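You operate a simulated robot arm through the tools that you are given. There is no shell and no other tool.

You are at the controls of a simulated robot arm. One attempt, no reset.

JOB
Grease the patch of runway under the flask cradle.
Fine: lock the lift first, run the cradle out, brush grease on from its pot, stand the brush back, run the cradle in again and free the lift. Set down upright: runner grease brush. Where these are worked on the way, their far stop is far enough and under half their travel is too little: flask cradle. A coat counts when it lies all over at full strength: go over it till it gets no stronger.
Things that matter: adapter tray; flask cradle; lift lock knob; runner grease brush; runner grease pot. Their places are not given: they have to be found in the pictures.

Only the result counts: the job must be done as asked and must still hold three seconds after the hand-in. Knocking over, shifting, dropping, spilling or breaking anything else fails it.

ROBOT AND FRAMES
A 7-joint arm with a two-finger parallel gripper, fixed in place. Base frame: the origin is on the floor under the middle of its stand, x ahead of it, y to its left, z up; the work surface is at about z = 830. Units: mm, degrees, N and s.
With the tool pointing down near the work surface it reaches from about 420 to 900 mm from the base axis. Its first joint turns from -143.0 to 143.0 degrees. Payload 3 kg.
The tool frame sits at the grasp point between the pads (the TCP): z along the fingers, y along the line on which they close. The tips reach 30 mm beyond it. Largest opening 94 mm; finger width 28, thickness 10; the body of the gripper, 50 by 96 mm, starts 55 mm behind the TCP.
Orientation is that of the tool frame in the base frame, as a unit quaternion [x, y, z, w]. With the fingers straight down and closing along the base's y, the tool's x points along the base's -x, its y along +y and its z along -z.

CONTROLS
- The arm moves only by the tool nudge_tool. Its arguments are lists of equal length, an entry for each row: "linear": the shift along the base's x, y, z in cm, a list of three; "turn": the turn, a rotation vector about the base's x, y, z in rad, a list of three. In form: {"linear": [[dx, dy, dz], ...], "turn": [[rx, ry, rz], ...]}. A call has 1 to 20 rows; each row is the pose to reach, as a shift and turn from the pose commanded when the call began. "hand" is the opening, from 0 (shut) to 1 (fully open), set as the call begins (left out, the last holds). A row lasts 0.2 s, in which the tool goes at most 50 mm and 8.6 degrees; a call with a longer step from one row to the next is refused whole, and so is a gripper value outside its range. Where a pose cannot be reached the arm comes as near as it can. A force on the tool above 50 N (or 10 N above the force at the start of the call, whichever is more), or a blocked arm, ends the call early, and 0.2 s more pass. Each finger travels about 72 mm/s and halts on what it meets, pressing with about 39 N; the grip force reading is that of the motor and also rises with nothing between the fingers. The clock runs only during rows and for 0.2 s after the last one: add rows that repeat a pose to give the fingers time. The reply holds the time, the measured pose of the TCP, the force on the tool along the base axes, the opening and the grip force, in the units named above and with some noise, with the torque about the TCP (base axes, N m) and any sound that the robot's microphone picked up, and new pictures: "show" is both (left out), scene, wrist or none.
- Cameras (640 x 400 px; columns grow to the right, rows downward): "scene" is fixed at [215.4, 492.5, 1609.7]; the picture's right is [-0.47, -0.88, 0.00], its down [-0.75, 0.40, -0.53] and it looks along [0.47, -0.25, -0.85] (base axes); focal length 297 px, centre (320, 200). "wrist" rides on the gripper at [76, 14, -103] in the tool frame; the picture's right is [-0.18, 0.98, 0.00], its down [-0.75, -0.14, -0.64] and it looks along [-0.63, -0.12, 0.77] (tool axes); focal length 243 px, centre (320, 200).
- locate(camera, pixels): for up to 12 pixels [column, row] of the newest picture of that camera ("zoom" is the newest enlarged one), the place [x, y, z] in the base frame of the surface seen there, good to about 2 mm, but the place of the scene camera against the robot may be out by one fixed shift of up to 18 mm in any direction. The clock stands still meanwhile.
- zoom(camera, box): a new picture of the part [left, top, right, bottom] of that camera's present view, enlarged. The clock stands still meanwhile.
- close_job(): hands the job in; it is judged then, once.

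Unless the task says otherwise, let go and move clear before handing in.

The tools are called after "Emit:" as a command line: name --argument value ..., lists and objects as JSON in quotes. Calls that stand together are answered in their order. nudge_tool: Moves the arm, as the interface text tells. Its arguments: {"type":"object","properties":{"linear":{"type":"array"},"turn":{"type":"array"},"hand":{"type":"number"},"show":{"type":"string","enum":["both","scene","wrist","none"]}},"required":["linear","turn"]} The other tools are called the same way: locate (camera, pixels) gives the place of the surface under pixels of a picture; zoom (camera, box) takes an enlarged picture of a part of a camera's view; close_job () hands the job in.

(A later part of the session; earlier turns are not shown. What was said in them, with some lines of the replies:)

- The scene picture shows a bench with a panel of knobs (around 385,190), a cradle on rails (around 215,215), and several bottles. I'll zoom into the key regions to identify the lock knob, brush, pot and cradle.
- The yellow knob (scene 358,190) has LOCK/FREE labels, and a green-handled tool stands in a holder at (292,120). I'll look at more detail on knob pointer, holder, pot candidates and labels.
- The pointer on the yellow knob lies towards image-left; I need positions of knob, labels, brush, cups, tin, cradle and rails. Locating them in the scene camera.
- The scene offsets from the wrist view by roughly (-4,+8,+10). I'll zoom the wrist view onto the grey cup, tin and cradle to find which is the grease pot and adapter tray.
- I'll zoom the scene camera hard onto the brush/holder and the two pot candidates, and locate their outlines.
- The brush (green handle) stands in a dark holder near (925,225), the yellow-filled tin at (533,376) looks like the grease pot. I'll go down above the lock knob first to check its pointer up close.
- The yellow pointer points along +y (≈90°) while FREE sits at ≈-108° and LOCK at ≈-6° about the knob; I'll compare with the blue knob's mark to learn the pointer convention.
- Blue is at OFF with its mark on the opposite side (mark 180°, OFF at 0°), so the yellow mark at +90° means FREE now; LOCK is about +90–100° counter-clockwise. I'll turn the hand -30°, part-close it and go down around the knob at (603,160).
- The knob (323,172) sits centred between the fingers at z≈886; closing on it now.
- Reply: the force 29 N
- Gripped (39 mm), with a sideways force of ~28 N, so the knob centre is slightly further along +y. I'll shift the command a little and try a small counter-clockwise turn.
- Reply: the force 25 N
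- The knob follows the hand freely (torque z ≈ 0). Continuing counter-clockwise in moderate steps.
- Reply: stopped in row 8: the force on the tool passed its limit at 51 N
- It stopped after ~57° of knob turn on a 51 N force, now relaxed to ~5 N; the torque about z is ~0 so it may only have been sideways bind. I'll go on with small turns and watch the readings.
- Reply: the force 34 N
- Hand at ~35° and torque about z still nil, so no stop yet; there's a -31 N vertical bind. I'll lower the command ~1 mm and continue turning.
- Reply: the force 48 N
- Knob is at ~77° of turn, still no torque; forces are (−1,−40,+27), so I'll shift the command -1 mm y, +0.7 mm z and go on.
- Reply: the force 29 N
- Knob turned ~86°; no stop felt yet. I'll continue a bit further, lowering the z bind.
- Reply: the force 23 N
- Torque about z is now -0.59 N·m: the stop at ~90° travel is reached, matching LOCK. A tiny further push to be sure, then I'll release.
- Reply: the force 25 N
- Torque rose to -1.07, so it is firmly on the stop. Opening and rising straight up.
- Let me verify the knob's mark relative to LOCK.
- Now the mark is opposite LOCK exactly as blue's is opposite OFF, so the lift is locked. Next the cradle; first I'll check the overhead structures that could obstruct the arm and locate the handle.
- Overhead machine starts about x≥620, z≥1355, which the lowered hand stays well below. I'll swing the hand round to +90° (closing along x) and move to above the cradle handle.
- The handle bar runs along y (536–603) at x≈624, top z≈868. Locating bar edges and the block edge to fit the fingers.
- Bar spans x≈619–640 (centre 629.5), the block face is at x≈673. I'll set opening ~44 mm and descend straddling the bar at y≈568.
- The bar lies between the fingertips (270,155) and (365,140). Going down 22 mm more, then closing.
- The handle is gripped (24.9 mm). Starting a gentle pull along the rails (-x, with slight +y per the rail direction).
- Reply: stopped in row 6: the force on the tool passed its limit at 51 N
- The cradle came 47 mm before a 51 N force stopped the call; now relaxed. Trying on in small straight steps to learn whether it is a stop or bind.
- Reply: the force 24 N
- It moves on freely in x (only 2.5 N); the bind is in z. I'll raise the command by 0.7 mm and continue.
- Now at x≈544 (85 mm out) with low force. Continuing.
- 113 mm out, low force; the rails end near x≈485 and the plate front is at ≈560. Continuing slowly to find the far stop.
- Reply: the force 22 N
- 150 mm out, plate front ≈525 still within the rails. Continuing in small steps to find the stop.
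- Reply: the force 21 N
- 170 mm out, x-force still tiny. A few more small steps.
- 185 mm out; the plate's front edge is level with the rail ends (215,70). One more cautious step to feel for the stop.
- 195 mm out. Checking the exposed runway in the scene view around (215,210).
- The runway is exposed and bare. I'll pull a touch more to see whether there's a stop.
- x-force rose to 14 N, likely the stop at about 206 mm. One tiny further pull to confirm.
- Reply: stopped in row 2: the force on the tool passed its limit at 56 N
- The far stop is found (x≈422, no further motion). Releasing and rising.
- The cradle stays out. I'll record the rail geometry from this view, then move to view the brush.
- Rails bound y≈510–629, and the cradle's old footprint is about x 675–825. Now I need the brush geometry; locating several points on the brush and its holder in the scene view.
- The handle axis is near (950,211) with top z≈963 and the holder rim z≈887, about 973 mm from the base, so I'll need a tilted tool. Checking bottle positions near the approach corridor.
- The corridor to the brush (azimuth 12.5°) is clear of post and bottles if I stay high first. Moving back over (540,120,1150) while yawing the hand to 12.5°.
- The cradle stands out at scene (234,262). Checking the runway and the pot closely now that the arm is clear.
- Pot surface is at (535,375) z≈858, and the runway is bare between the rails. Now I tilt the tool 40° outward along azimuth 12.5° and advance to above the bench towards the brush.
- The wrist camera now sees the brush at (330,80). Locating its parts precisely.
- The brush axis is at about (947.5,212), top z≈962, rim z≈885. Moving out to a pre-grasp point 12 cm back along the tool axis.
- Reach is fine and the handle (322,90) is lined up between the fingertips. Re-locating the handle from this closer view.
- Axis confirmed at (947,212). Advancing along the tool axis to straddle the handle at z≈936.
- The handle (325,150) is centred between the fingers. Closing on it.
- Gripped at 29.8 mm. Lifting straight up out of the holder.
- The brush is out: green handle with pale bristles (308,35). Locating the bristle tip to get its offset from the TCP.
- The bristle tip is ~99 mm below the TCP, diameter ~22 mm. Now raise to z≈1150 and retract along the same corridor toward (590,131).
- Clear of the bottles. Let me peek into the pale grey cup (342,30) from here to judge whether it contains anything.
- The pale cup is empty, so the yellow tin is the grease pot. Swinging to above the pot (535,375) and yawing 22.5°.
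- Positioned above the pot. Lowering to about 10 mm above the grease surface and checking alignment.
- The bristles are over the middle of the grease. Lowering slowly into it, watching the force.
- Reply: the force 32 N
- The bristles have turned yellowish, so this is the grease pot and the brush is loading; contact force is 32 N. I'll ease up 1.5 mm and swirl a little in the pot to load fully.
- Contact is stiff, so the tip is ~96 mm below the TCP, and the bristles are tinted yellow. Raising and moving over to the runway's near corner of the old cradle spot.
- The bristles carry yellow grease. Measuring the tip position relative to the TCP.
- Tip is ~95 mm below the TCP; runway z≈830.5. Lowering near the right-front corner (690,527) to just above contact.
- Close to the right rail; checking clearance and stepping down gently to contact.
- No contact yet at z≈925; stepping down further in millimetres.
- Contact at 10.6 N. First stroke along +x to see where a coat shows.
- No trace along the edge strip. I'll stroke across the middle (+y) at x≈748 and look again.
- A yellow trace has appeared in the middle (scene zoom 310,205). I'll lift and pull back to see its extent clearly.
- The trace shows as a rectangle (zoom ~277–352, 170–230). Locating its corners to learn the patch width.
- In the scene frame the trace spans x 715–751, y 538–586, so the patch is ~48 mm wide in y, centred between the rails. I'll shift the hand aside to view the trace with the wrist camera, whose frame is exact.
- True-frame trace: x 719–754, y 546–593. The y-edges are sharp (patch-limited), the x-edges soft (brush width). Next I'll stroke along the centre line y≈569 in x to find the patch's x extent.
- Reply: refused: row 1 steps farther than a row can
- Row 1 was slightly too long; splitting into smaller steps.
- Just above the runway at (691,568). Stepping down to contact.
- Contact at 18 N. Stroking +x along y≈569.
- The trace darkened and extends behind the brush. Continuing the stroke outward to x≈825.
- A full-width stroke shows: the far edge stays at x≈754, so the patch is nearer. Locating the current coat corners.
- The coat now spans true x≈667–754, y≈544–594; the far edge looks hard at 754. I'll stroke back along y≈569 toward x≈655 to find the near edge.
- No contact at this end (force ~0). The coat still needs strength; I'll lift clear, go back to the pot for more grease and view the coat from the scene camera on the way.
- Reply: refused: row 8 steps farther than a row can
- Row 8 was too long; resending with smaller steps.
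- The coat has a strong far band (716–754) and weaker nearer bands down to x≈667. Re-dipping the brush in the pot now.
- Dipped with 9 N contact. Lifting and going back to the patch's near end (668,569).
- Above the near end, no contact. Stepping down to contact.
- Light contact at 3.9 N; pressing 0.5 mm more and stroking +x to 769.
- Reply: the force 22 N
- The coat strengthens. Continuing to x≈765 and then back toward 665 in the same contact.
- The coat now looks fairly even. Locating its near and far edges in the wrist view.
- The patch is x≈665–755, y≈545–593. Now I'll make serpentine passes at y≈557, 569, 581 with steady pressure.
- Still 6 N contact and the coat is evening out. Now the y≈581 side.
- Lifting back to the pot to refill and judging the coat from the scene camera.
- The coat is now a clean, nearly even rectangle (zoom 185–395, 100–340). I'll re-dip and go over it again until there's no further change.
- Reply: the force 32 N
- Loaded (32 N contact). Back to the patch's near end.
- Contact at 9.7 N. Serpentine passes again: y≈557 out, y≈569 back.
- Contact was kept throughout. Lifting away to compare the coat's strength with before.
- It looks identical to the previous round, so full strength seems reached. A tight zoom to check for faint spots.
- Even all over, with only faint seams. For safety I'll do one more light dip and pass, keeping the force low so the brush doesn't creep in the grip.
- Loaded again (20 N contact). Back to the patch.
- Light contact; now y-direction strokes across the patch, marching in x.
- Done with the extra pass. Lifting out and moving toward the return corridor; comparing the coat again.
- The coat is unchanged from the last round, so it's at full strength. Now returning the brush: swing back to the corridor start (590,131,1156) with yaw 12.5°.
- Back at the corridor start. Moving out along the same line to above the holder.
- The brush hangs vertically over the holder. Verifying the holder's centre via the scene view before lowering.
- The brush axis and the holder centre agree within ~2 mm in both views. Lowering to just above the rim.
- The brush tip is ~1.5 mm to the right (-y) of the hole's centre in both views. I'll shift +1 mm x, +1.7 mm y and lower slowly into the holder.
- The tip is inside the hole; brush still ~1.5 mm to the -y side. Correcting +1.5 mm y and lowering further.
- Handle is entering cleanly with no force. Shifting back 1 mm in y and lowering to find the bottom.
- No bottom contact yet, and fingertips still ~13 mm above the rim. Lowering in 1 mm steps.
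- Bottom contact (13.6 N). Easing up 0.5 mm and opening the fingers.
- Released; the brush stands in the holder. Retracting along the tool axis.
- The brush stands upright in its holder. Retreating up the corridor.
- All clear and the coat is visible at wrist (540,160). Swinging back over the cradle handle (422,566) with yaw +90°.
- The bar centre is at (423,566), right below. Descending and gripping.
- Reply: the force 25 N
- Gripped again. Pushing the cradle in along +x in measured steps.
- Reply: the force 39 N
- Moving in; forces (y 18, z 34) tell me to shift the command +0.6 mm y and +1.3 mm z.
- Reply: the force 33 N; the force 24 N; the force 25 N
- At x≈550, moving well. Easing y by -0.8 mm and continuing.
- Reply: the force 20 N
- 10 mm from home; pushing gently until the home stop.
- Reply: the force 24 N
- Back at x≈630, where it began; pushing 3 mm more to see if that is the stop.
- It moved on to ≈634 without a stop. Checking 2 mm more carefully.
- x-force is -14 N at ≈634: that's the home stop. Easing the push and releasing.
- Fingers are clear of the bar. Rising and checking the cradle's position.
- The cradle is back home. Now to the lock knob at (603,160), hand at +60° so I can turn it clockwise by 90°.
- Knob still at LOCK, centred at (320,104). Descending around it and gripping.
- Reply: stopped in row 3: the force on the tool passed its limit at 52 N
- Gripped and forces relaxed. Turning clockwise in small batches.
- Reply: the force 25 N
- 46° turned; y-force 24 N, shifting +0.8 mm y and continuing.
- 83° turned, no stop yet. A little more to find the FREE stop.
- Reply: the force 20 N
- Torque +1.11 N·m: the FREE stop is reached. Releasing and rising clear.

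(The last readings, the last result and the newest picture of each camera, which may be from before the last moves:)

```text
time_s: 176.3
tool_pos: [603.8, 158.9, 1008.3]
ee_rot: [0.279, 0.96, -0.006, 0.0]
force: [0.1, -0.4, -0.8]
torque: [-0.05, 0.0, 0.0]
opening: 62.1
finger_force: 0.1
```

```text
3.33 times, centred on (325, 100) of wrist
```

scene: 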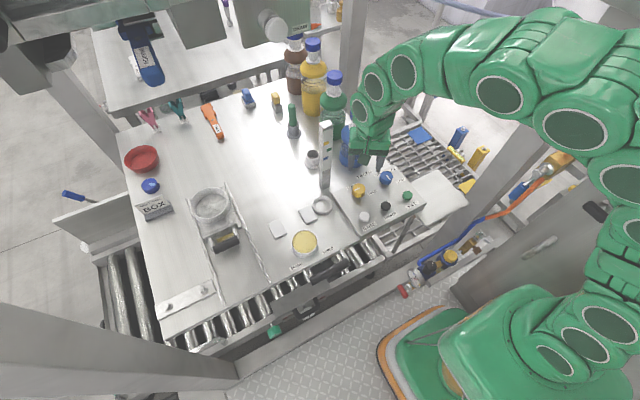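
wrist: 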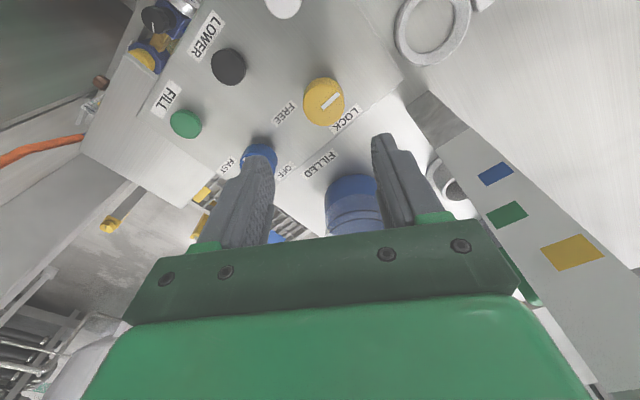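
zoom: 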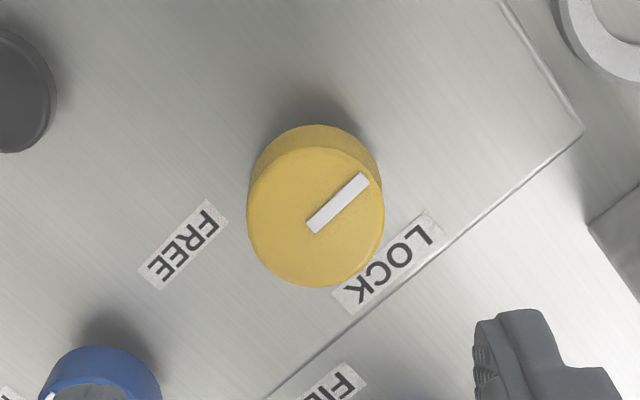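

The knob's mark is exactly as at the start (FREE). Moving the arm clear, then comparing cradle, brush and the rest with the initial pictures.

Emit:
nudge_tool --linear '[[-1, 0, 3], [-2.5, 0, 6], [-4, 0, 9], [-5.5, -0.5, 12], [-7, -0.8, 15], [-7, -0.8, 15]]' --turn '[[0, 0, 0.1], [0, 0, 0.2], [0, 0, 0.3], [0, 0, 0.4], [0, 0, 0.5], [0, 0, 0.5]]' --hand 0.66

Emit:
zoom --camera "scene" --box '[200, 215, 256, 260]'

Emit:
zoom --camera "scene" --box '[230, 70, 380, 220]'

Emit:
zoom --camera "scene" --box '[260, 190, 350, 280]'

Emit:
zoom --camera "scene" --box '[180, 170, 260, 260]'

```text
time_s: 177.7
tool_pos: [532.5, 152.7, 1159.5]
ee_rot: [0.032, 0.999, -0.007, 0.002]
force: [0.1, 1.2, -0.8]
torque: [-0.05, 0.01, 0.01]
opening: 62.1
finger_force: 0.0
```

scene: 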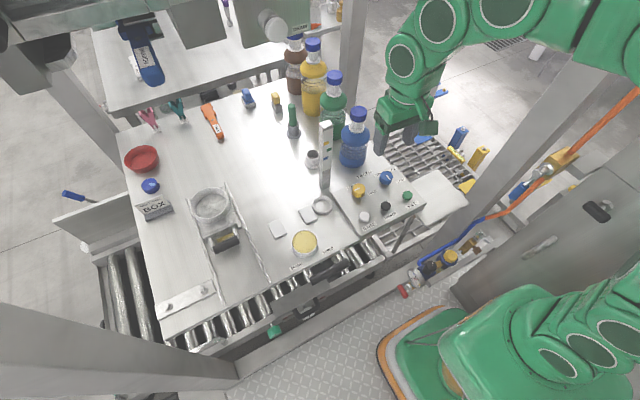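
wrist: 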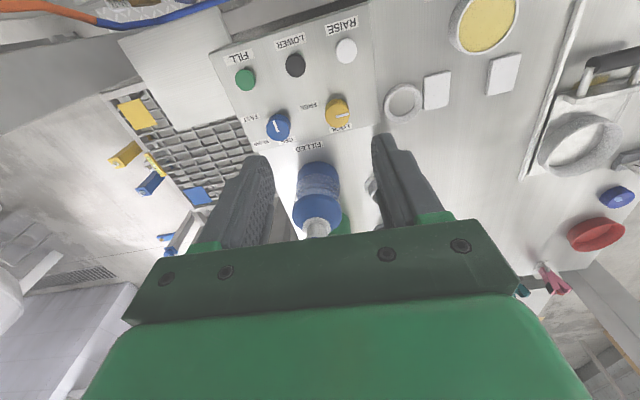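

```text
8.89 times, centred on (228, 238) of scene
```

zoom: 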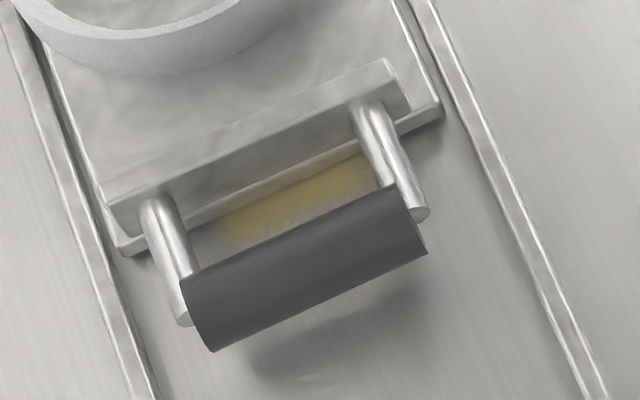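

```text
2.67 times, centred on (305, 145) of scene
```

zoom: 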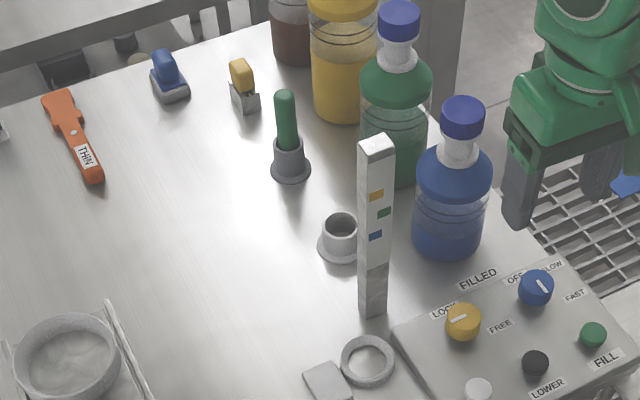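

```text
4.44 times, centred on (305, 235) of scene
```

zoom: 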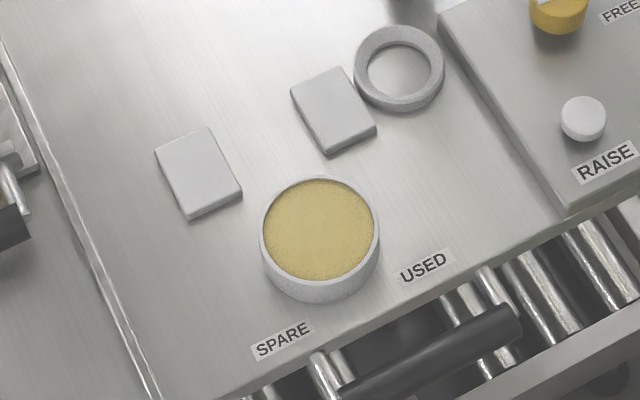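

```text
4.44 times, centred on (220, 215) of scene
```

zoom: 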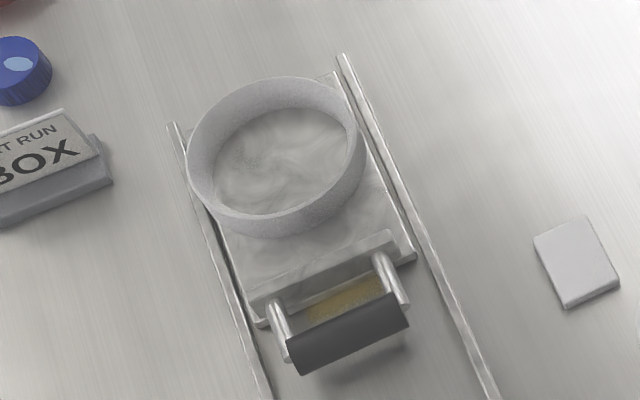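

The handle zoom matches the opening picture exactly, so the cradle is fully home. The brush stands upright in its holder, the knob shows FREE as at the start, and the tin, tiles, ring and bottles haven't moved. The hand is empty and clear, so I'm handing in.

Emit:
close_job

```text
The job is handed in.
```

The job is handed in: the runway patch under the flask cradle is greased and everything is back in its place.

- **Lift lock:** I turned the yellow knob to its LOCK stop before moving the cradle and back to its FREE stop at the end. The white mark on the knob points away from the labels, so I read LOCK and FREE from its opposite end. The knob ended exactly where it started.
- **Cradle:** I pulled it about 210 mm out to its far stop, then pushed it back to its home stop. The handle matches the opening picture.
- **Coat:** I took the yellow tin near the SPARE and USED labels to be the grease pot, and the bristles picked up grease from it. The patch measured about 90 by 48 mm. I re-dipped and went over it until two rounds in a row looked the same all over.
- **Brush:** It stands upright in its dark holder, having crept up about 10 mm in the grip while brushing.
- **Other items:** The tiles, ring, bottles and buttons look as they did at the start. I never identified the adapter tray in the pictures, and I didn't need to touch it.
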